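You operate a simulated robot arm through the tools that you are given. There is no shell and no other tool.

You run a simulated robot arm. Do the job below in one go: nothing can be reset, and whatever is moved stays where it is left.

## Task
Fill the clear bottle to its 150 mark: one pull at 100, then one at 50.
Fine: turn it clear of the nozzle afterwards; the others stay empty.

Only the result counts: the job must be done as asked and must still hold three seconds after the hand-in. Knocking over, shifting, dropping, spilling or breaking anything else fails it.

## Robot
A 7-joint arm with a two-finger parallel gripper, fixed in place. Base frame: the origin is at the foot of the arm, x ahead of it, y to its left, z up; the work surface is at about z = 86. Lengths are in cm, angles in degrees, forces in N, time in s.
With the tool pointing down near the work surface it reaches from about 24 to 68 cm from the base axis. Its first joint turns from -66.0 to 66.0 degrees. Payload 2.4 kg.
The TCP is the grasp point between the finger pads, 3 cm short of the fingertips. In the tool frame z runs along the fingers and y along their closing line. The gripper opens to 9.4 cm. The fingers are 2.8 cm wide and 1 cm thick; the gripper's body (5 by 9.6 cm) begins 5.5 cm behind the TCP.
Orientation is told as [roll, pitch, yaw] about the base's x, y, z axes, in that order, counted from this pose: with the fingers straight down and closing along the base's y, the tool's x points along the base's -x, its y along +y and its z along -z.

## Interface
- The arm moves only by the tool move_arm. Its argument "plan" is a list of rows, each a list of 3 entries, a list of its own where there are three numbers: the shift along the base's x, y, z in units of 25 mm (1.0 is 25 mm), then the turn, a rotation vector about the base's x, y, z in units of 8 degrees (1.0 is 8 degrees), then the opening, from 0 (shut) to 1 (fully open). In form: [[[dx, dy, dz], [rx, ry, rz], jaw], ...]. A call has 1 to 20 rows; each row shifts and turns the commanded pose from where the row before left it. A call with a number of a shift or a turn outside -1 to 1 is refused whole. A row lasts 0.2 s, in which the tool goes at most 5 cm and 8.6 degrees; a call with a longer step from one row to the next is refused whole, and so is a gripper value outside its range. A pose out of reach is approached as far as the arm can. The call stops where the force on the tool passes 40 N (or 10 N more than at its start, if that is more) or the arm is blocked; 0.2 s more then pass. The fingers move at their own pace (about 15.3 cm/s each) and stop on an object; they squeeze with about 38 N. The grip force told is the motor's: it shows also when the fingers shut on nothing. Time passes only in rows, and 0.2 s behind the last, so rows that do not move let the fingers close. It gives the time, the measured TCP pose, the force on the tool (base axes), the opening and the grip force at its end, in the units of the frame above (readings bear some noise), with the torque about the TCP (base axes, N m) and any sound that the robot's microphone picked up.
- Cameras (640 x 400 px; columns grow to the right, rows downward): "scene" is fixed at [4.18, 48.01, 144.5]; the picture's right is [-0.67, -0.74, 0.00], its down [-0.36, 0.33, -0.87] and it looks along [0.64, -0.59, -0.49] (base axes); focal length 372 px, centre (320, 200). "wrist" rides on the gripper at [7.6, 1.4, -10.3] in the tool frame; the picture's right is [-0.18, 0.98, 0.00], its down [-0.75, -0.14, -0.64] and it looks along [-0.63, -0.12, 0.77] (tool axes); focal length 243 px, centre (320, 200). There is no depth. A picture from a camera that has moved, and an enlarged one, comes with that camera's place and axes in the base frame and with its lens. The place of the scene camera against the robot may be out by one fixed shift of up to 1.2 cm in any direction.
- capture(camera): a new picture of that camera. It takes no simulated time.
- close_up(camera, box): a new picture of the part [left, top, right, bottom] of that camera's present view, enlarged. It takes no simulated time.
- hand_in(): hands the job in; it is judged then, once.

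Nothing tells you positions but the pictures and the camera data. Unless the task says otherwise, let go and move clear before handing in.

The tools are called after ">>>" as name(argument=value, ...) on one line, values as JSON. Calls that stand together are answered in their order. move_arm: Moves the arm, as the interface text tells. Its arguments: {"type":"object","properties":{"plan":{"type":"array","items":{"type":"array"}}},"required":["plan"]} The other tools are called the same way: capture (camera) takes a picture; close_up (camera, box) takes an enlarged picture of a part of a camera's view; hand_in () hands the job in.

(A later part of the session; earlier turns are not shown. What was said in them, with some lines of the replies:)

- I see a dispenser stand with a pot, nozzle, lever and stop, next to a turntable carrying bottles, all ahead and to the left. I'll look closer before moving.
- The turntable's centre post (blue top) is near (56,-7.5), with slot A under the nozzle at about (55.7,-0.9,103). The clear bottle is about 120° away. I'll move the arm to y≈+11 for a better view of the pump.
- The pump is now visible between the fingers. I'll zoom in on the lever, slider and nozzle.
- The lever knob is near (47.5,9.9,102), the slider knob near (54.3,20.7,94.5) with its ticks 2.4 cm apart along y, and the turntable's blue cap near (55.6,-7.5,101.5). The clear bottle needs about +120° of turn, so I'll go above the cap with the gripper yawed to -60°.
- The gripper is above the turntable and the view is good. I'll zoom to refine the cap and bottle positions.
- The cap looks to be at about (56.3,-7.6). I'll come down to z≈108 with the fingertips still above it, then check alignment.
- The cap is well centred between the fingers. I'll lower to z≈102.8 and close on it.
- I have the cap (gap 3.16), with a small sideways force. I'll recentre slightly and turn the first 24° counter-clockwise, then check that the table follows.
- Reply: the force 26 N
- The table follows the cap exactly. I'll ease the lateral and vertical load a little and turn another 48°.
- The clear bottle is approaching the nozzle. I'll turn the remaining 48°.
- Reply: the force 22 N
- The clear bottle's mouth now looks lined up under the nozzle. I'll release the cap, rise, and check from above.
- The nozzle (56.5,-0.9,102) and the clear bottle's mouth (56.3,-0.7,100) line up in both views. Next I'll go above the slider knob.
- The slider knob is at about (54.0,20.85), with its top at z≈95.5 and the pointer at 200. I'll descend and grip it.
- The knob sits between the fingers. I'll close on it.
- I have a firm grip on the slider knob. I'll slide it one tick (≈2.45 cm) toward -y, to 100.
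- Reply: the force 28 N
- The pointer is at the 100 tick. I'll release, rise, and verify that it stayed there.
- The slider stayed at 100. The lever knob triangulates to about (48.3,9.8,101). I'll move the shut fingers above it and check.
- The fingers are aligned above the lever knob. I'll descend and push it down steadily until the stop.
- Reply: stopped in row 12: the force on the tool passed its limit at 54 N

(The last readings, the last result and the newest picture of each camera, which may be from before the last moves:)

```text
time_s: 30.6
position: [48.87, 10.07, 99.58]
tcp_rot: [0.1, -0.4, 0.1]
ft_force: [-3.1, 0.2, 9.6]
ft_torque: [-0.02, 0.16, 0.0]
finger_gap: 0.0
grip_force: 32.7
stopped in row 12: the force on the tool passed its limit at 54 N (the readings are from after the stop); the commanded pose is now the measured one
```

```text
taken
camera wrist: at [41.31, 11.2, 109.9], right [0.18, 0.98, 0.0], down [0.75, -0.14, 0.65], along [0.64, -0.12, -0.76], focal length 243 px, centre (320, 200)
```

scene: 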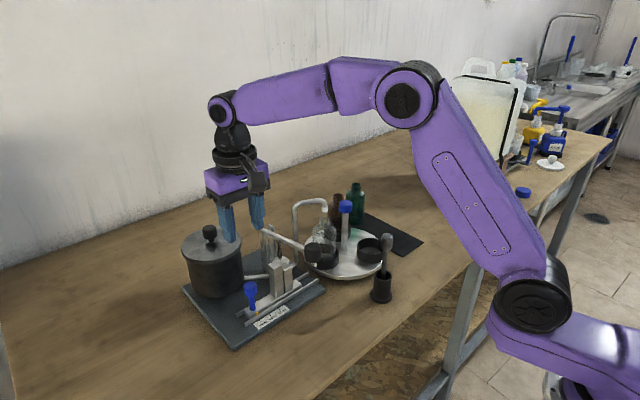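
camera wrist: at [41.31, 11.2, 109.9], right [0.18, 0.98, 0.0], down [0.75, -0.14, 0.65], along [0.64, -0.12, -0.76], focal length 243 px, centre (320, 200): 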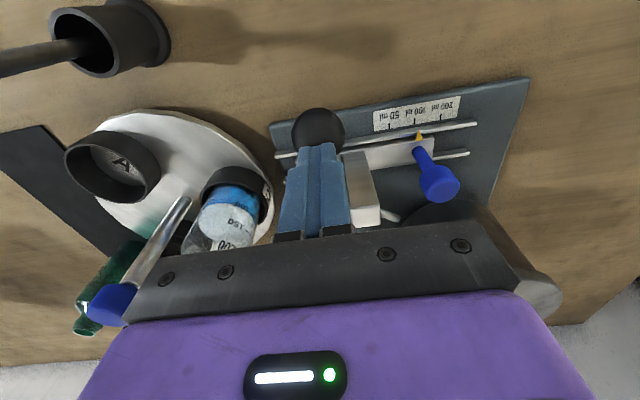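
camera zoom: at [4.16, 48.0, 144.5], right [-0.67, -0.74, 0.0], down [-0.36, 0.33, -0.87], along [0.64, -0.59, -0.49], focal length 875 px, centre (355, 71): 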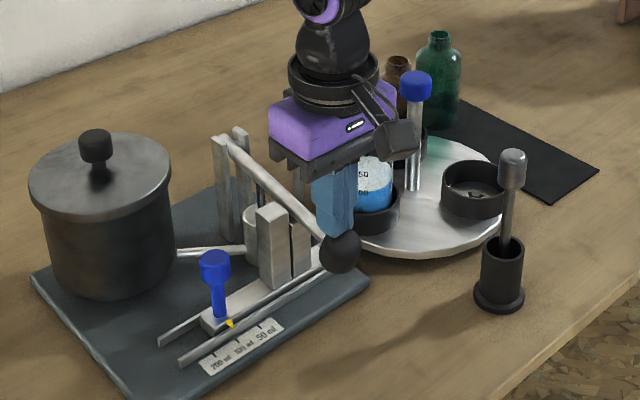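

Blue liquid is in the clear bottle, and the lever stopped at 54 N. I'll check the level and whether the lever rests on the stop block.

>>> close_up(camera="scene", box=[300, 225, 350, 275])

>>> close_up(camera="wrist", box=[160, 100, 400, 260])

>>> close_up(camera="scene", box=[260, 210, 330, 300])

```text
8.00 times, centred on (325, 250) of scene
camera zoom: at [4.16, 48.0, 144.5], right [-0.67, -0.74, 0.0], down [-0.36, 0.33, -0.87], along [0.64, -0.59, -0.49], focal length 2975 px, centre (280, -200)
```

zoom: 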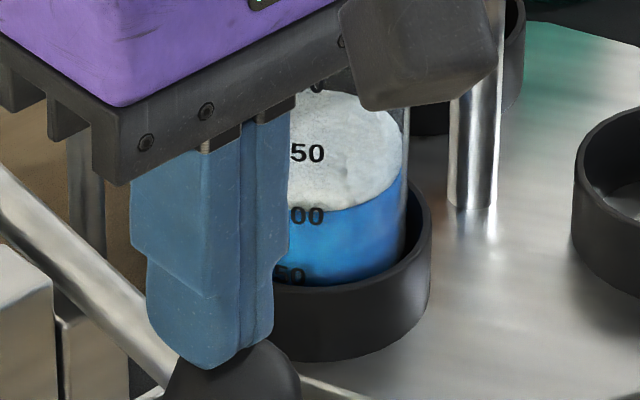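

```text
2.50 times, centred on (280, 180) of wrist
camera zoom: at [41.31, 11.2, 109.9], right [0.18, 0.98, 0.0], down [0.75, -0.14, 0.65], along [0.64, -0.12, -0.76], focal length 606 px, centre (420, 250)
```

zoom: 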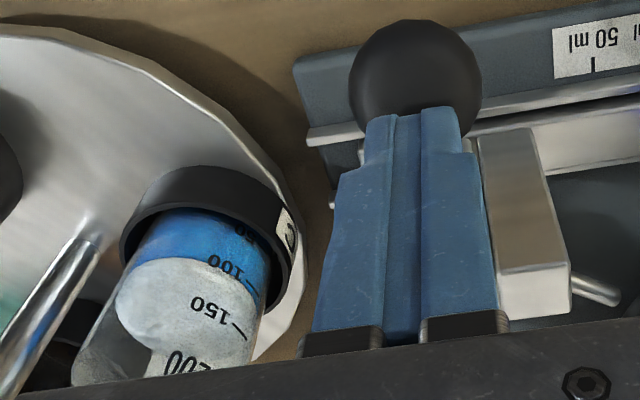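

```text
4.44 times, centred on (295, 255) of scene
camera zoom: at [4.16, 48.0, 144.5], right [-0.67, -0.74, 0.0], down [-0.36, 0.33, -0.87], along [0.64, -0.59, -0.49], focal length 1653 px, centre (431, -44)
```

zoom: 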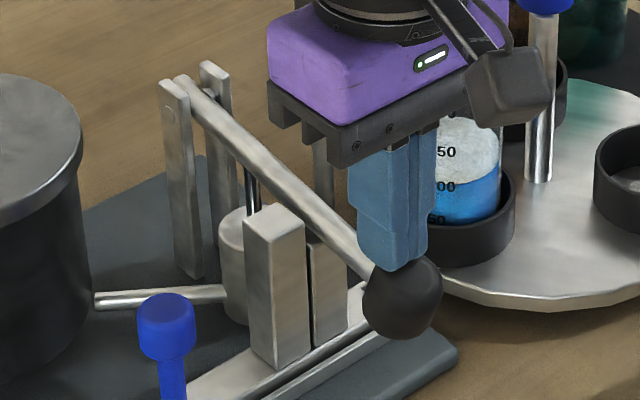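

The level is at the 100 mark and the lever rests on the short stop. I'll raise slowly to let the lever return.

>>> move_arm(plan=[[[0, 0, 0.2], [0, 0, 0], 0], [[0, 0, 0.3], [0, 0, 0], 0], [[0, 0, 0.4], [0, 0, 0], 0], [[0, 0, 0.4], [0, 0, 0], 0], [[0, 0, 0.4], [0, 0, 0], 0], [[0, 0, 0.4], [0, 0, 0], 0], [[0, 0, 0.4], [0, 0, 0], 0], [[0, 0, 0.4], [0, 0, 0], 0], [[0, 0, 0.5], [0, 0, 0], 0], [[0, 0, 0.5], [0, 0, 0], 0], [[0, 0, 0.5], [0, 0, 0], 0], [[0, 0, 0], [0, 0, 0], 0]])

>>> close_up(camera="scene", box=[230, 170, 380, 340])

>>> close_up(camera="wrist", box=[160, 60, 460, 260])

```text
time_s: 33.2
position: [49.0, 9.94, 110.53]
tcp_rot: [0.1, -0.3, 0.0]
ft_force: [-0.2, -0.8, -0.3]
ft_torque: [0.0, -0.05, 0.02]
finger_gap: 0.0
grip_force: 32.7
```

```text
2.35 times, centred on (305, 255) of scene
camera zoom: at [4.18, 48.0, 144.5], right [-0.67, -0.74, 0.0], down [-0.36, 0.33, -0.87], along [0.64, -0.59, -0.49], focal length 875 px, centre (355, 71)
```

zoom: 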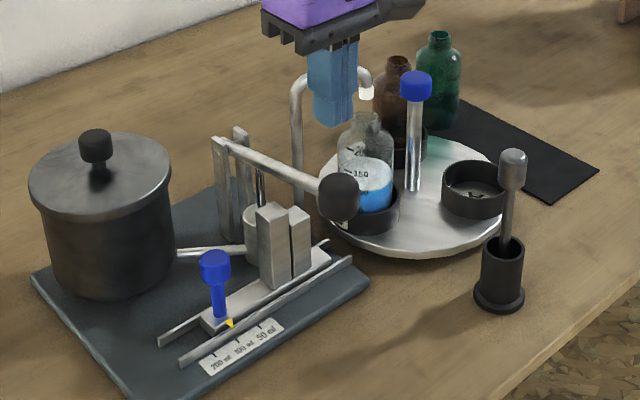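

```text
2.00 times, centred on (310, 160) of wrist
camera zoom: at [41.36, 11.21, 120.89], right [0.18, 0.98, 0.0], down [0.75, -0.14, 0.65], along [0.64, -0.12, -0.76], focal length 485 px, centre (340, 280)
```

zoom: 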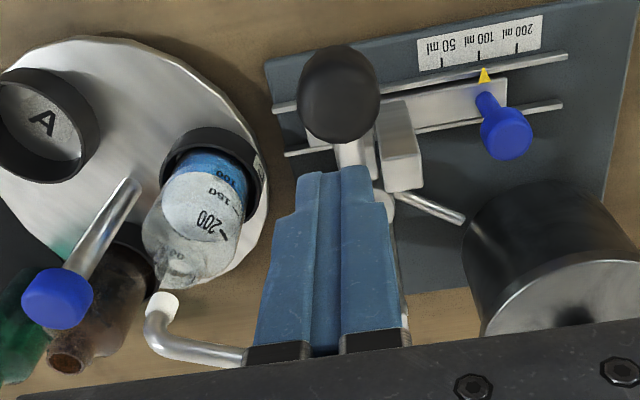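

The lever sprang back and the slider is still at 100. I'll return to the slider knob.

>>> move_arm(plan=[[[0.51, 0.85, 0], [0, 0, 0], 0], [[0.51, 0.85, 0], [0, 0, 0], 0.5], [[0.51, 0.85, 0], [0, 0, 0], 0.5], [[0.51, 0.85, 0], [0, 0, 0], 0.5], [[0, 0, 0], [0, 0.04, 0], 0.5], [[0, 0, -0.9], [0, 0, 0], 0.5], [[0, 0, -0.9], [0, 0, 0], 0.5], [[0, 0, -0.9], [0, 0, 0], 0.5], [[0, 0, -0.9], [0, 0, 0], 0.5], [[0, 0, -0.9], [0, 0, 0], 0.5], [[0, 0, 0], [0, 0, 0], 0.5]])

>>> capture(camera="wrist")

```text
time_s: 35.6
position: [54.07, 18.47, 99.26]
tcp_rot: [0.1, 0.0, 0.2]
ft_force: [0.2, -0.7, 0.5]
ft_torque: [0.01, -0.02, -0.01]
finger_gap: 4.72
grip_force: 0.1
```

```text
taken
camera wrist: at [46.48, 19.76, 109.59], right [0.18, 0.98, 0.0], down [0.75, -0.14, 0.64], along [0.63, -0.12, -0.77], focal length 243 px, centre (320, 200)
```

wrist: 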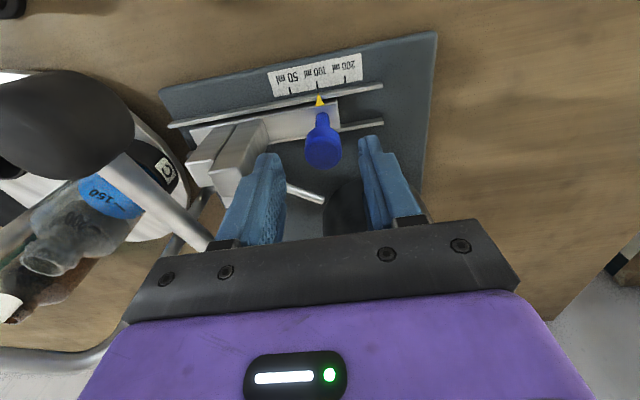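

Aligned. I'll go down and close on the slider knob.

>>> move_arm(plan=[[[0.01, -0.01, -0.8], [0, 0, 0], 0.5], [[0, 0, -0.8], [0, 0, 0], 0.5], [[0, 0, -0.42], [0, 0, 0], 0.5], [[0, 0, 0], [0, 0, 0], 0.5], [[0, 0, 0], [0, 0, 0], 0.1], [[0, 0, 0], [0, 0, 0], 0.1], [[0, 0, 0], [0, 0, 0], 0.1]])

>>> close_up(camera="wrist", box=[200, 60, 400, 200])

```text
time_s: 37.2
position: [54.18, 18.54, 94.17]
tcp_rot: [0.1, 0.0, 0.1]
ft_force: [2.7, 2.8, -5.5]
ft_torque: [0.03, -0.5, 0.09]
finger_gap: 2.67
grip_force: 44.9
```

```text
2.86 times, centred on (300, 130) of wrist
camera zoom: at [46.52, 19.69, 104.49], right [0.18, 0.98, 0.0], down [0.75, -0.14, 0.64], along [0.63, -0.12, -0.77], focal length 693 px, centre (377, 400)
```

zoom: 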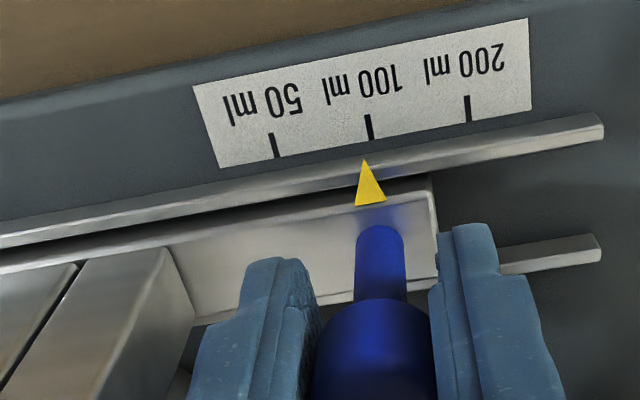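

Gripped, with the pointer still at 100. I'll slide it one more tick (≈2.45 cm) to 50.

>>> move_arm(plan=[[[0, -0.2, 0], [0, 0, 0], 0.1], [[0, -0.3, 0], [0, 0, 0], 0.1], [[0, -0.3, 0], [0, 0, 0], 0.1], [[0, -0.18, 0], [0, 0, 0], 0.1], [[0, 0, 0], [0, 0, 0], 0.1]])

>>> close_up(camera="wrist", box=[200, 60, 400, 200])

>>> close_up(camera="scene", box=[230, 210, 340, 340])

```text
time_s: 38.4
position: [54.16, 16.06, 94.24]
tcp_rot: [0.2, 0.0, 0.1]
ft_force: [16.8, 15.2, -19.0]
ft_torque: [0.13, 0.74, 0.15]
finger_gap: 2.7
grip_force: 44.4
```

```text
2.86 times, centred on (300, 130) of wrist
camera zoom: at [46.52, 17.44, 104.48], right [0.18, 0.98, 0.0], down [0.75, -0.14, 0.64], along [0.63, -0.11, -0.77], focal length 693 px, centre (377, 400)
```

zoom: 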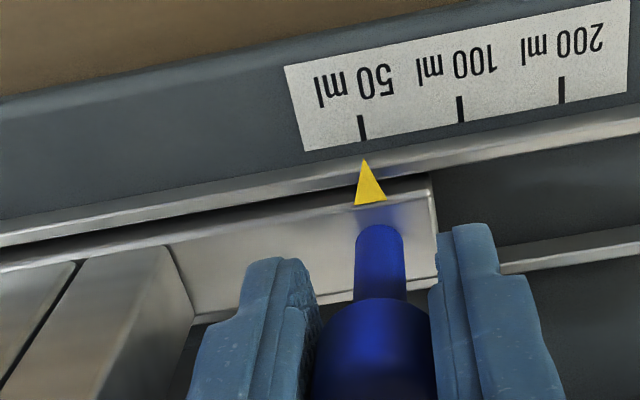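

```text
3.08 times, centred on (285, 275) of scene
camera zoom: at [4.26, 48.06, 144.48], right [-0.67, -0.74, 0.0], down [-0.36, 0.33, -0.87], along [0.64, -0.59, -0.49], focal length 1144 px, centre (428, -31)
```

zoom: 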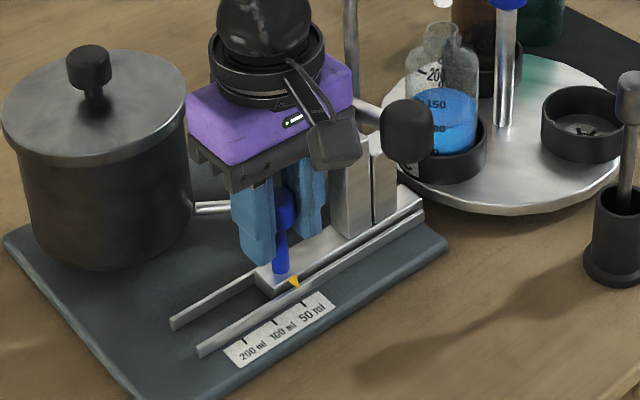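

The pointer is at the 50 tick. I'll release, rise straight up, and verify.

>>> move_arm(plan=[[[0, 0, 0], [0, 0, 0], 0.5], [[0, 0, 0], [0, 0, 0], 0.5], [[0, 0, 0.5], [0, 0, 0], 0.5], [[0, 0, 0.9], [0, 0, 0], 0.5], [[0, 0, 1], [0, 0, 0], 0.5], [[0, 0, 1], [0, 0, 0], 0.5], [[0, 0, 1], [0, 0, 0], 0.5], [[0, 0, 1], [0, 0, 0], 0.5], [[0, 0, 1], [0, 0, 0], 0.5], [[0, 0, 0], [0, 0, 0], 0.5]])

>>> close_up(camera="wrist", box=[100, 0, 400, 200])

>>> close_up(camera="scene", box=[230, 210, 340, 340])

```text
time_s: 40.6
position: [54.06, 15.79, 110.35]
tcp_rot: [0.1, 0.0, 0.1]
ft_force: [-0.7, 0.4, -0.4]
ft_torque: [0.01, 0.02, 0.0]
finger_gap: 4.69
grip_force: 0.1
```

```text
2.00 times, centred on (250, 100) of wrist
camera zoom: at [46.51, 17.19, 120.68], right [0.18, 0.98, 0.0], down [0.75, -0.14, 0.64], along [0.63, -0.12, -0.77], focal length 485 px, centre (460, 400)
```

zoom: 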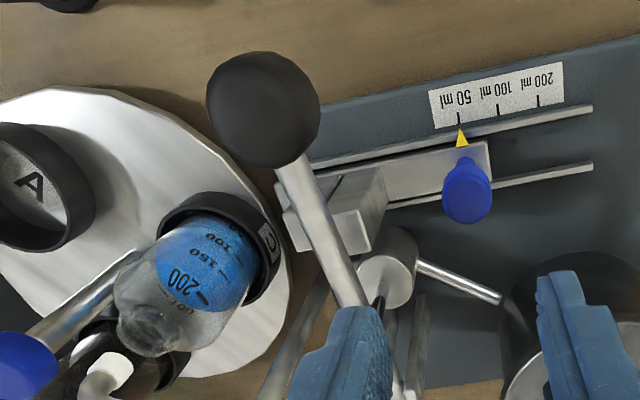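

```text
3.08 times, centred on (285, 275) of scene
camera zoom: at [4.18, 48.01, 144.5], right [-0.67, -0.74, 0.0], down [-0.36, 0.33, -0.87], along [0.64, -0.59, -0.49], focal length 1144 px, centre (428, -31)
```

zoom: 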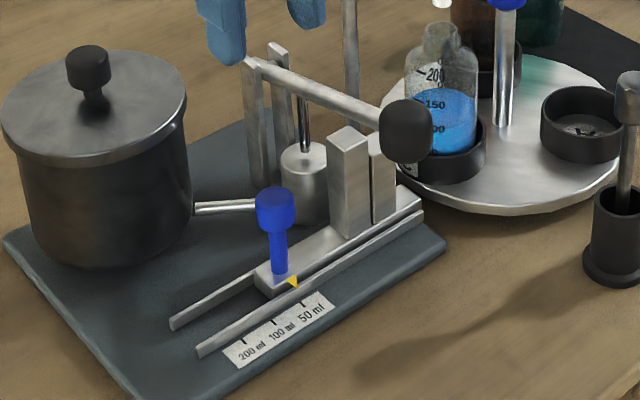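

The slider holds at 50. I'll check the liquid level closely before the second pull.

>>> close_up(camera="scene", box=[300, 210, 350, 275])

>>> close_up(camera="wrist", box=[130, 80, 250, 200])

```text
6.15 times, centred on (325, 242) of scene
camera zoom: at [4.18, 48.01, 144.5], right [-0.67, -0.74, 0.0], down [-0.36, 0.33, -0.87], along [0.64, -0.59, -0.49], focal length 2289 px, centre (289, -62)
```

zoom: 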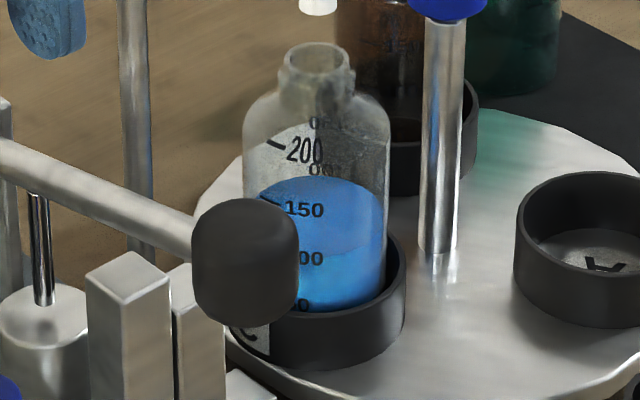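

```text
3.33 times, centred on (190, 140) of wrist
camera zoom: at [46.51, 17.19, 120.68], right [0.18, 0.98, 0.0], down [0.75, -0.14, 0.64], along [0.63, -0.12, -0.77], focal length 809 px, centre (753, 400)
```

zoom: 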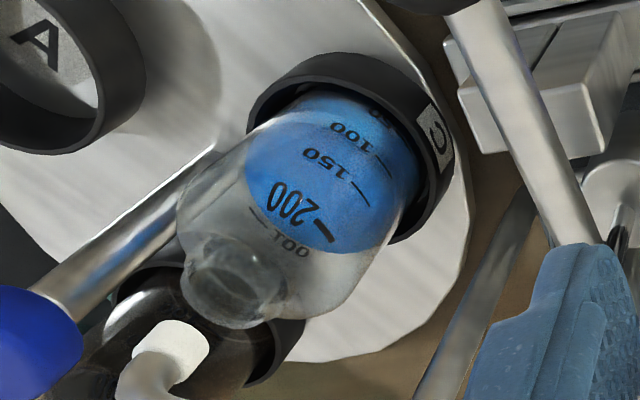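

The level's front edge sits at the 100 mark, as it should. I'll go back above the lever knob with the fingers shut.

>>> move_arm(plan=[[[-0.505, -0.595, 0], [0, 0, 0], 0], [[-0.505, -0.595, 0], [0, 0, 0], 0], [[-0.505, -0.595, 0], [0, 0, 0], 0], [[-0.505, -0.595, 0], [0, 0, 0], 0], [[0, 0, 0], [0, 0, 0], 0], [[0, 0, 0], [0, 0, 0], 0]])

>>> capture(camera="wrist")

```text
time_s: 42.0
position: [49.1, 9.85, 110.24]
tcp_rot: [0.1, -0.1, 0.1]
ft_force: [0.3, 0.6, 0.2]
ft_torque: [0.01, 0.01, -0.02]
finger_gap: 0.0
grip_force: 32.7
```

```text
taken
camera wrist: at [41.49, 11.17, 120.55], right [0.18, 0.98, 0.0], down [0.75, -0.14, 0.64], along [0.63, -0.12, -0.77], focal length 243 px, centre (320, 200)
```

wrist: 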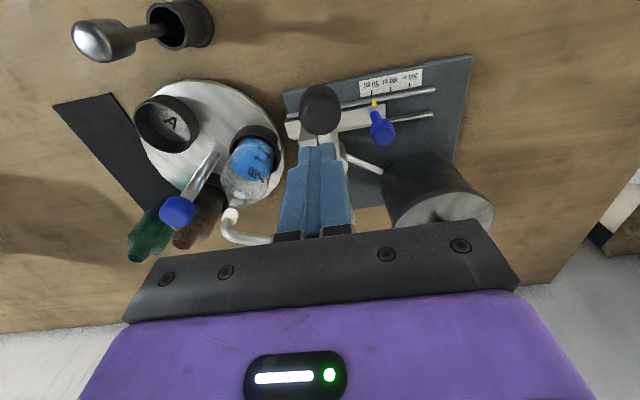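

Same alignment as before. I'll push the lever down to the tall stop.

>>> move_arm(plan=[[[-0.04, 0, -0.8], [0, 0, 0], 0], [[0, 0, -0.7], [0, 0, 0], 0], [[0, 0, -0.3], [0, 0, 0], 0], [[0, 0, -0.3], [0, 0, 0], 0], [[0, 0, -0.3], [0, 0, 0], 0], [[0, 0, -0.3], [0, 0, 0], 0], [[0, 0, -0.3], [0, 0, 0], 0], [[0, 0, -0.3], [0, 0, 0], 0], [[0, 0, -0.3], [0, 0, 0], 0], [[0, 0, -0.3], [0, 0, 0], 0], [[0, 0, -0.3], [0, 0, 0], 0], [[0, 0, -0.3], [0, 0, 0], 0]])

>>> close_up(camera="scene", box=[260, 210, 350, 300])

>>> close_up(camera="scene", box=[300, 210, 350, 275])

```text
time_s: 43.9
position: [49.06, 10.1, 102.1]
tcp_rot: [0.1, -0.2, 0.2]
ft_force: [-2.9, -1.3, 8.6]
ft_torque: [0.02, 0.11, 0.02]
finger_gap: 0.03
grip_force: 33.2
stopped in row 9: the force on the tool passed its limit at 54 N (the readings are from after the stop); the commanded pose is now the measured one
```

```text
4.44 times, centred on (305, 255) of scene
camera zoom: at [4.16, 48.0, 144.5], right [-0.67, -0.74, 0.0], down [-0.36, 0.33, -0.87], along [0.64, -0.59, -0.49], focal length 1653 px, centre (387, -44)
```

zoom: 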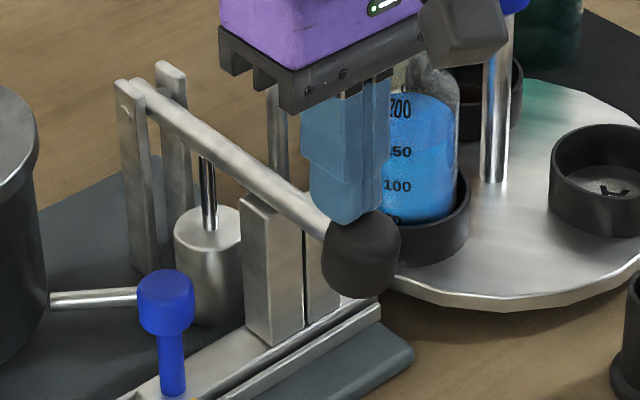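

```text
6.15 times, centred on (325, 242) of scene
camera zoom: at [4.16, 48.0, 144.5], right [-0.67, -0.74, 0.0], down [-0.36, 0.33, -0.87], along [0.64, -0.59, -0.49], focal length 2289 px, centre (289, -62)
```

zoom: 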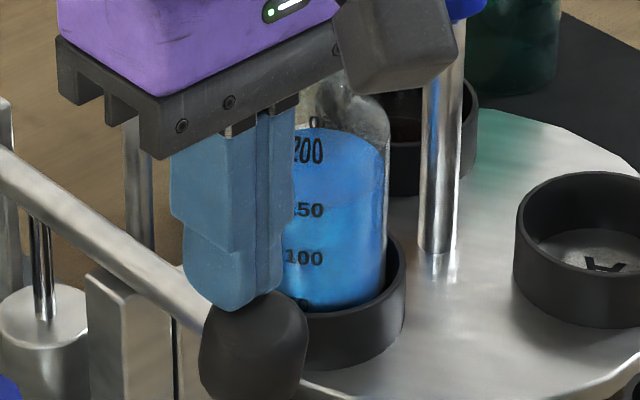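

The level rose about to the 150 mark, and the lever rests on the tall stop. I'll let the lever return slowly.

>>> move_arm(plan=[[[0, 0, 0.2], [0, 0, 0], 0], [[0, 0, 0.3], [0, 0, 0], 0], [[0, 0, 0.4], [0, 0, 0], 0], [[0, 0, 0.4], [0, 0, 0], 0], [[0, 0, 0.4], [0, 0, 0], 0], [[0, 0, 0.5], [0, 0, 0], 0], [[0, 0, 0.7], [0, 0, 0], 0], [[0, 0, 1], [0, 0, 0], 0], [[0, 0, 1], [0, 0, 0], 0], [[0, 0, 1], [0, 0, 0], 0], [[0, 0, 0.9], [0, 0, 0], 0], [[0, 0, 0], [0, 0, 0], 0]])

>>> capture(camera="scene")

>>> close_up(camera="scene", box=[300, 190, 370, 280])

>>> capture(camera="wrist")

```text
time_s: 46.5
position: [49.02, 10.07, 119.34]
tcp_rot: [0.1, -0.2, 0.2]
ft_force: [-0.1, 0.0, -1.0]
ft_torque: [0.03, -0.02, -0.01]
finger_gap: 0.0
grip_force: 33.7
```

```text
taken
```

scene: 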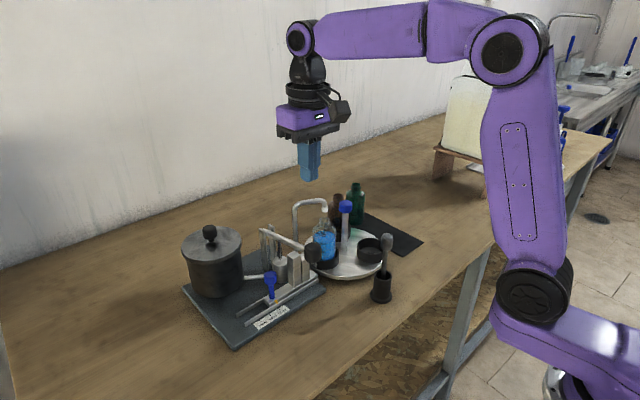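

```text
4.44 times, centred on (335, 235) of scene
camera zoom: at [4.18, 48.01, 144.5], right [-0.67, -0.74, 0.0], down [-0.36, 0.33, -0.87], along [0.64, -0.59, -0.49], focal length 1653 px, centre (253, 44)
```

zoom: 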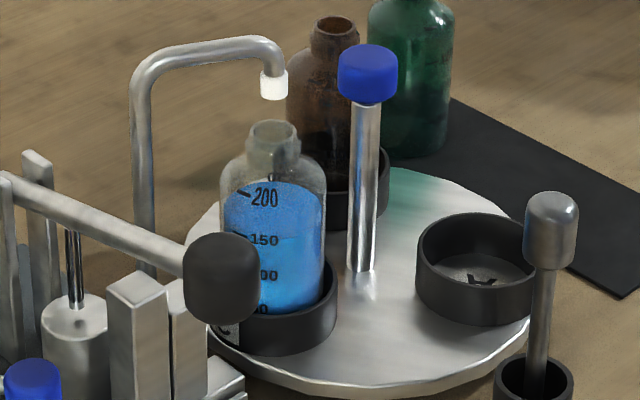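

```text
taken
camera wrist: at [41.39, 11.32, 129.56], right [0.18, 0.98, 0.0], down [0.75, -0.14, 0.64], along [0.63, -0.12, -0.76], focal length 243 px, centre (320, 200)
```

wrist: 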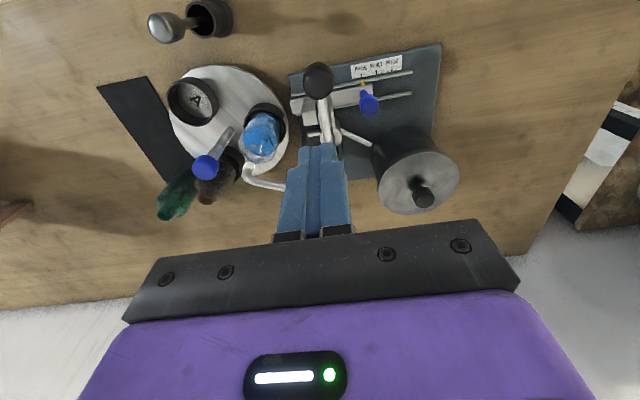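

The bottle is at 150 and the lever is back up. Now I'll return above the turntable cap at yaw +60° to turn the bottle away.

>>> move_arm(plan=[[[0, 0, 0], [0, 0.03, -0.02], 0], [[0.333, -0.781, 0], [0, 0, 0.833], 0.55], [[0.333, -0.781, 0], [0, 0, 0.833], 0.55], [[0.333, -0.781, 0], [0, 0, 0.833], 0.55], [[0.333, -0.781, 0], [0, 0, 0.833], 0.55], [[0.333, -0.781, 0], [0, 0, 0.833], 0.55], [[0.333, -0.781, 0], [0, 0, 0.833], 0.55], [[0.333, -0.781, 0], [0, 0, 0.833], 0.55], [[0.333, -0.781, 0], [0, 0, 0.833], 0.55], [[0.333, -0.781, 0], [0, 0, 0.833], 0.55], [[0, 0, -0.9], [0, 0, 0], 0.55], [[0, 0, -0.9], [0, 0, 0], 0.55], [[0, 0, -0.9], [0, 0, 0], 0.55], [[0, 0, -0.9], [0, 0, 0], 0.55], [[0, 0, -0.9], [0, 0, 0], 0.55], [[0, 0, 0], [0, 0, 0], 0.55]])

>>> capture(camera="wrist")

>>> close_up(camera="scene", box=[290, 150, 430, 290])

```text
time_s: 49.9
position: [56.53, -7.81, 107.95]
tcp_rot: [0.2, 0.1, 59.7]
ft_force: [0.5, 0.1, -0.1]
ft_torque: [-0.02, -0.01, -0.01]
finger_gap: 5.16
grip_force: 0.0
```

```text
taken
camera wrist: at [51.47, -13.7, 118.27], right [-0.76, 0.65, 0.0], down [0.5, 0.58, 0.64], along [0.42, 0.49, -0.77], focal length 243 px, centre (320, 200)
```

wrist: 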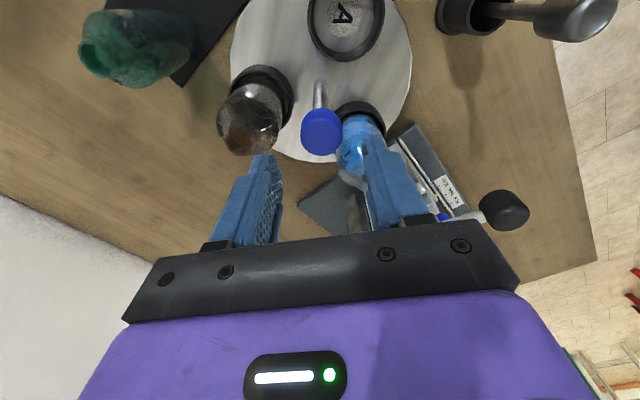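

```text
2.86 times, centred on (360, 220) of scene
camera zoom: at [4.18, 48.01, 144.5], right [-0.67, -0.74, 0.0], down [-0.36, 0.33, -0.87], along [0.64, -0.59, -0.49], focal length 1063 px, centre (206, 143)
```

zoom: 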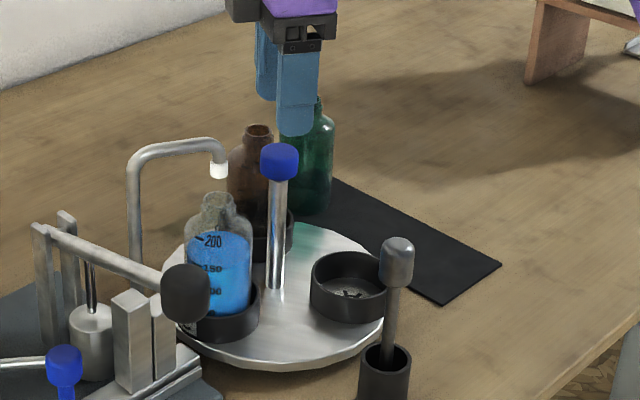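

Centred on the cap. I'll descend and grip it.

>>> move_arm(plan=[[[0, 0.08, -0.5], [0, 0, 0], 0.55], [[0, 0, -0.5], [0, 0, 0], 0.55], [[0, 0, -0.5], [0, 0, 0], 0.55], [[0, 0, -0.52], [0, 0, 0], 0.55], [[0, 0, 0], [0, 0, 0], 0.55], [[0, 0, 0], [0, 0, 0], 0.28], [[0, 0, 0], [0, 0, 0], 0.28]])

>>> capture(camera="wrist")

```text
time_s: 51.5
position: [56.69, -7.49, 102.92]
tcp_rot: [-0.1, 0.0, 59.8]
ft_force: [11.8, -3.6, -7.7]
ft_torque: [0.12, -0.18, -0.01]
finger_gap: 3.14
grip_force: 45.1
```

```text
taken
camera wrist: at [51.49, -13.44, 113.26], right [-0.76, 0.65, 0.0], down [0.5, 0.58, 0.64], along [0.42, 0.49, -0.77], focal length 243 px, centre (320, 200)
```

wrist: 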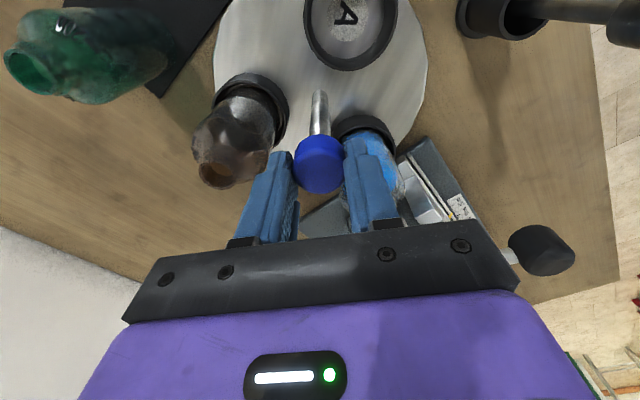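

I have the cap. I'll turn gently clockwise, the first half (about 60°) now.

>>> move_arm(plan=[[[0, 0, 0], [0, 0, -0.2], 0.28], [[0, 0, 0], [0, 0, -0.4], 0.28], [[0, 0, 0], [0, 0, -0.5], 0.28], [[0, 0, 0], [0, 0, -0.5], 0.28], [[0, 0, 0], [0, 0, -0.5], 0.28], [[0, 0, 0], [0, 0, -0.5], 0.28], [[0, 0, 0], [0, 0, -0.5], 0.28], [[0, 0, 0], [0, 0, -0.5], 0.28], [[0, 0, 0], [0, 0, -0.5], 0.28], [[0, 0, 0], [0, 0, -0.5], 0.28], [[0, 0, 0], [0, 0, -0.5], 0.28], [[0, 0, 0], [0, 0, -0.5], 0.28], [[0, 0, 0], [0, 0, -0.5], 0.28], [[0, 0, 0], [0, 0, -0.5], 0.28], [[0, 0, 0], [0, 0, -0.5], 0.28], [[0, 0, 0], [0, 0, -0.4], 0.28], [[0, 0, 0], [0, 0, -0.2], 0.28], [[0, 0, 0], [0, 0, 0], 0.28]])

>>> close_up(camera="scene", box=[290, 150, 430, 290])

```text
time_s: 55.3
position: [56.59, -7.44, 102.89]
tcp_rot: [0.1, -0.1, -1.9]
ft_force: [9.4, -12.6, 12.9]
ft_torque: [-0.72, -0.26, -0.03]
finger_gap: 3.19
grip_force: 45.1
```

```text
2.86 times, centred on (360, 220) of scene
camera zoom: at [4.19, 47.97, 144.51], right [-0.67, -0.74, 0.0], down [-0.36, 0.33, -0.87], along [0.64, -0.59, -0.49], focal length 1063 px, centre (206, 143)
```

zoom: 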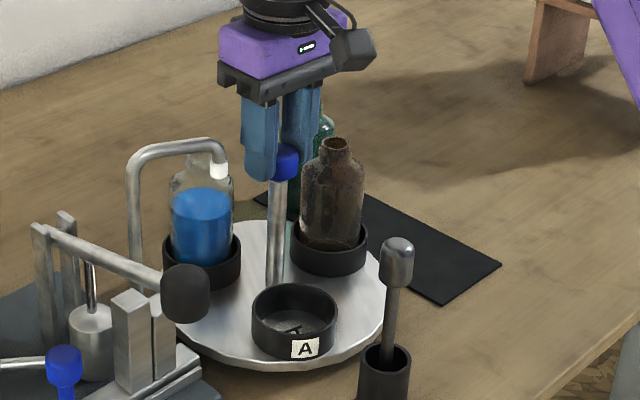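

Turning smoothly, with the bottle already away from the nozzle. I'll continue about 58° more, back to the original table orientation.

>>> move_arm(plan=[[[0, 0, 0], [0, 0, -0.2], 0.28], [[0, 0, 0], [0, 0, -0.4], 0.28], [[0, 0, 0], [0, 0, -0.5], 0.28], [[0, 0, 0], [0, 0, -0.5], 0.28], [[0, 0, 0], [0, 0, -0.5], 0.28], [[0, 0, 0], [0, 0, -0.5], 0.28], [[0, 0, 0], [0, 0, -0.5], 0.28], [[0, 0, 0], [0, 0, -0.5], 0.28], [[0, 0, 0], [0, 0, -0.5], 0.28], [[0, 0, 0], [0, 0, -0.5], 0.28], [[0, 0, 0], [0, 0, -0.5], 0.28], [[0, 0, 0], [0, 0, -0.5], 0.28], [[0, 0, 0], [0, 0, -0.5], 0.28], [[0, 0, 0], [0, 0, -0.5], 0.28], [[0, 0, 0], [0, 0, -0.4], 0.28], [[0, 0, 0], [0, 0, -0.25], 0.28], [[0, 0, 0], [0, 0, 0], 0.28]])

>>> close_up(camera="scene", box=[290, 150, 430, 290])

```text
time_s: 58.9
position: [56.41, -7.56, 103.06]
tcp_rot: [0.1, -0.1, -59.8]
ft_force: [10.0, -17.5, 12.0]
ft_torque: [-0.83, -0.03, -0.06]
finger_gap: 3.18
grip_force: 44.9
```

```text
2.86 times, centred on (360, 220) of scene
camera zoom: at [4.19, 47.96, 144.51], right [-0.67, -0.74, 0.0], down [-0.36, 0.33, -0.87], along [0.64, -0.59, -0.49], focal length 1063 px, centre (206, 143)
```

zoom: 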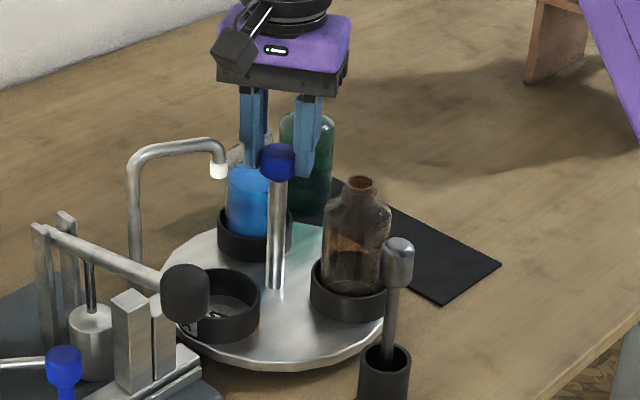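

The clear bottle is back on the far side, well clear of the nozzle. I'll release, rise and move the arm clear.

>>> move_arm(plan=[[[0, 0, 0], [0, 0, 0], 0.55], [[0, 0, 0], [0, 0, 0], 0.55], [[0, 0, 0.5], [0, 0, 0], 0.55], [[0, 0, 0.9], [0, 0, 0], 0.55], [[0, 0, 1], [0, 0, 0], 0.55], [[0, 0, 1], [0, 0, 0], 0.55], [[0, 0, 1], [0, 0, 0], 0.55], [[0, 0, 1], [0, 0, 0], 0.55], [[0, 0, 1], [0, 0, 0], 0.55], [[-0.5, 0, 0.3], [0, 0, 0.94], 0.55], [[-0.8, 0, 0], [0, 0, 0.94], 0.55], [[-0.8, 0, 0], [0, 0, 0.94], 0.55], [[-0.8, 0, 0], [0, 0, 0.94], 0.55], [[-0.8, 0, 0], [0, 0, 0.94], 0.55], [[-0.8, 0, 0], [0, 0, 0.94], 0.55], [[-0.8, 0, 0], [0, 0, 0.94], 0.55], [[-0.8, 0, 0], [0, 0, 0.94], 0.55], [[0, 0, 0], [0, 0, 0], 0.55]])

>>> capture(camera="scene")

>>> capture(camera="wrist")

>>> close_up(camera="scene", box=[290, 170, 410, 280])

```text
time_s: 62.7
position: [41.21, -7.47, 119.61]
tcp_rot: [0.1, 0.1, 0.6]
ft_force: [-0.4, -1.4, 1.1]
ft_torque: [0.05, 0.02, -0.03]
finger_gap: 5.16
grip_force: 0.2
```

```text
taken
```

scene: 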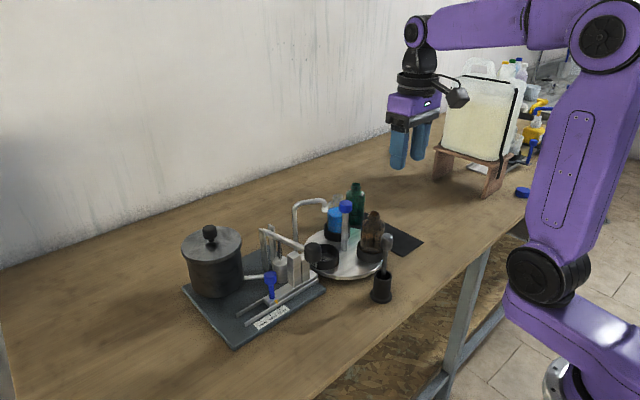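

```text
taken
camera wrist: at [33.6, -6.29, 129.92], right [0.18, 0.98, 0.0], down [0.76, -0.14, 0.64], along [0.63, -0.11, -0.77], focal length 243 px, centre (320, 200)
```

wrist: 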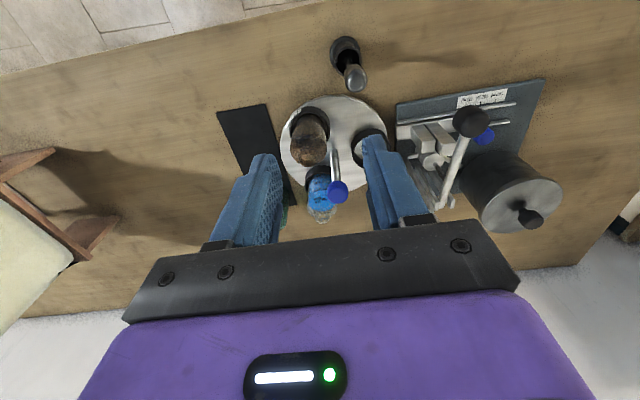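

```text
3.64 times, centred on (350, 225) of scene
camera zoom: at [4.18, 48.0, 144.5], right [-0.67, -0.74, 0.0], down [-0.36, 0.33, -0.87], along [0.64, -0.59, -0.49], focal length 1352 px, centre (211, 109)
```

zoom: 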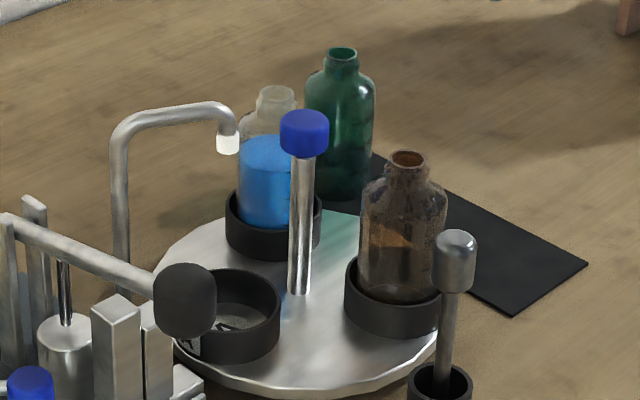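

The clear bottle is filled to about 150 and turned away from the nozzle. The other bottles look empty, everything is standing, and the arm is clear, so I'll hand in.

>>> hand_in()

```text
The job is handed in.
```

The clear bottle is filled to about its 150 mark, from one pull at 100 and one at 50. It is turned clear of the nozzle.

- **Fill:** I set the slider to 100 and then to 50, and each time pressed the lever until it hit its stop. After the first pull the level was at the 100 mark. After the second it read at about 150.
- **Turntable:** I turned the clear bottle under the nozzle to fill it, then turned it back 120° to where it started. The empty holder A is now under the nozzle.
- **Everything else:** The brown and green bottles look empty, and I saw nothing spilled, knocked over or shifted. The slider is still at 50, not at 200 where it began.

I let go and moved the arm clear before handing in.
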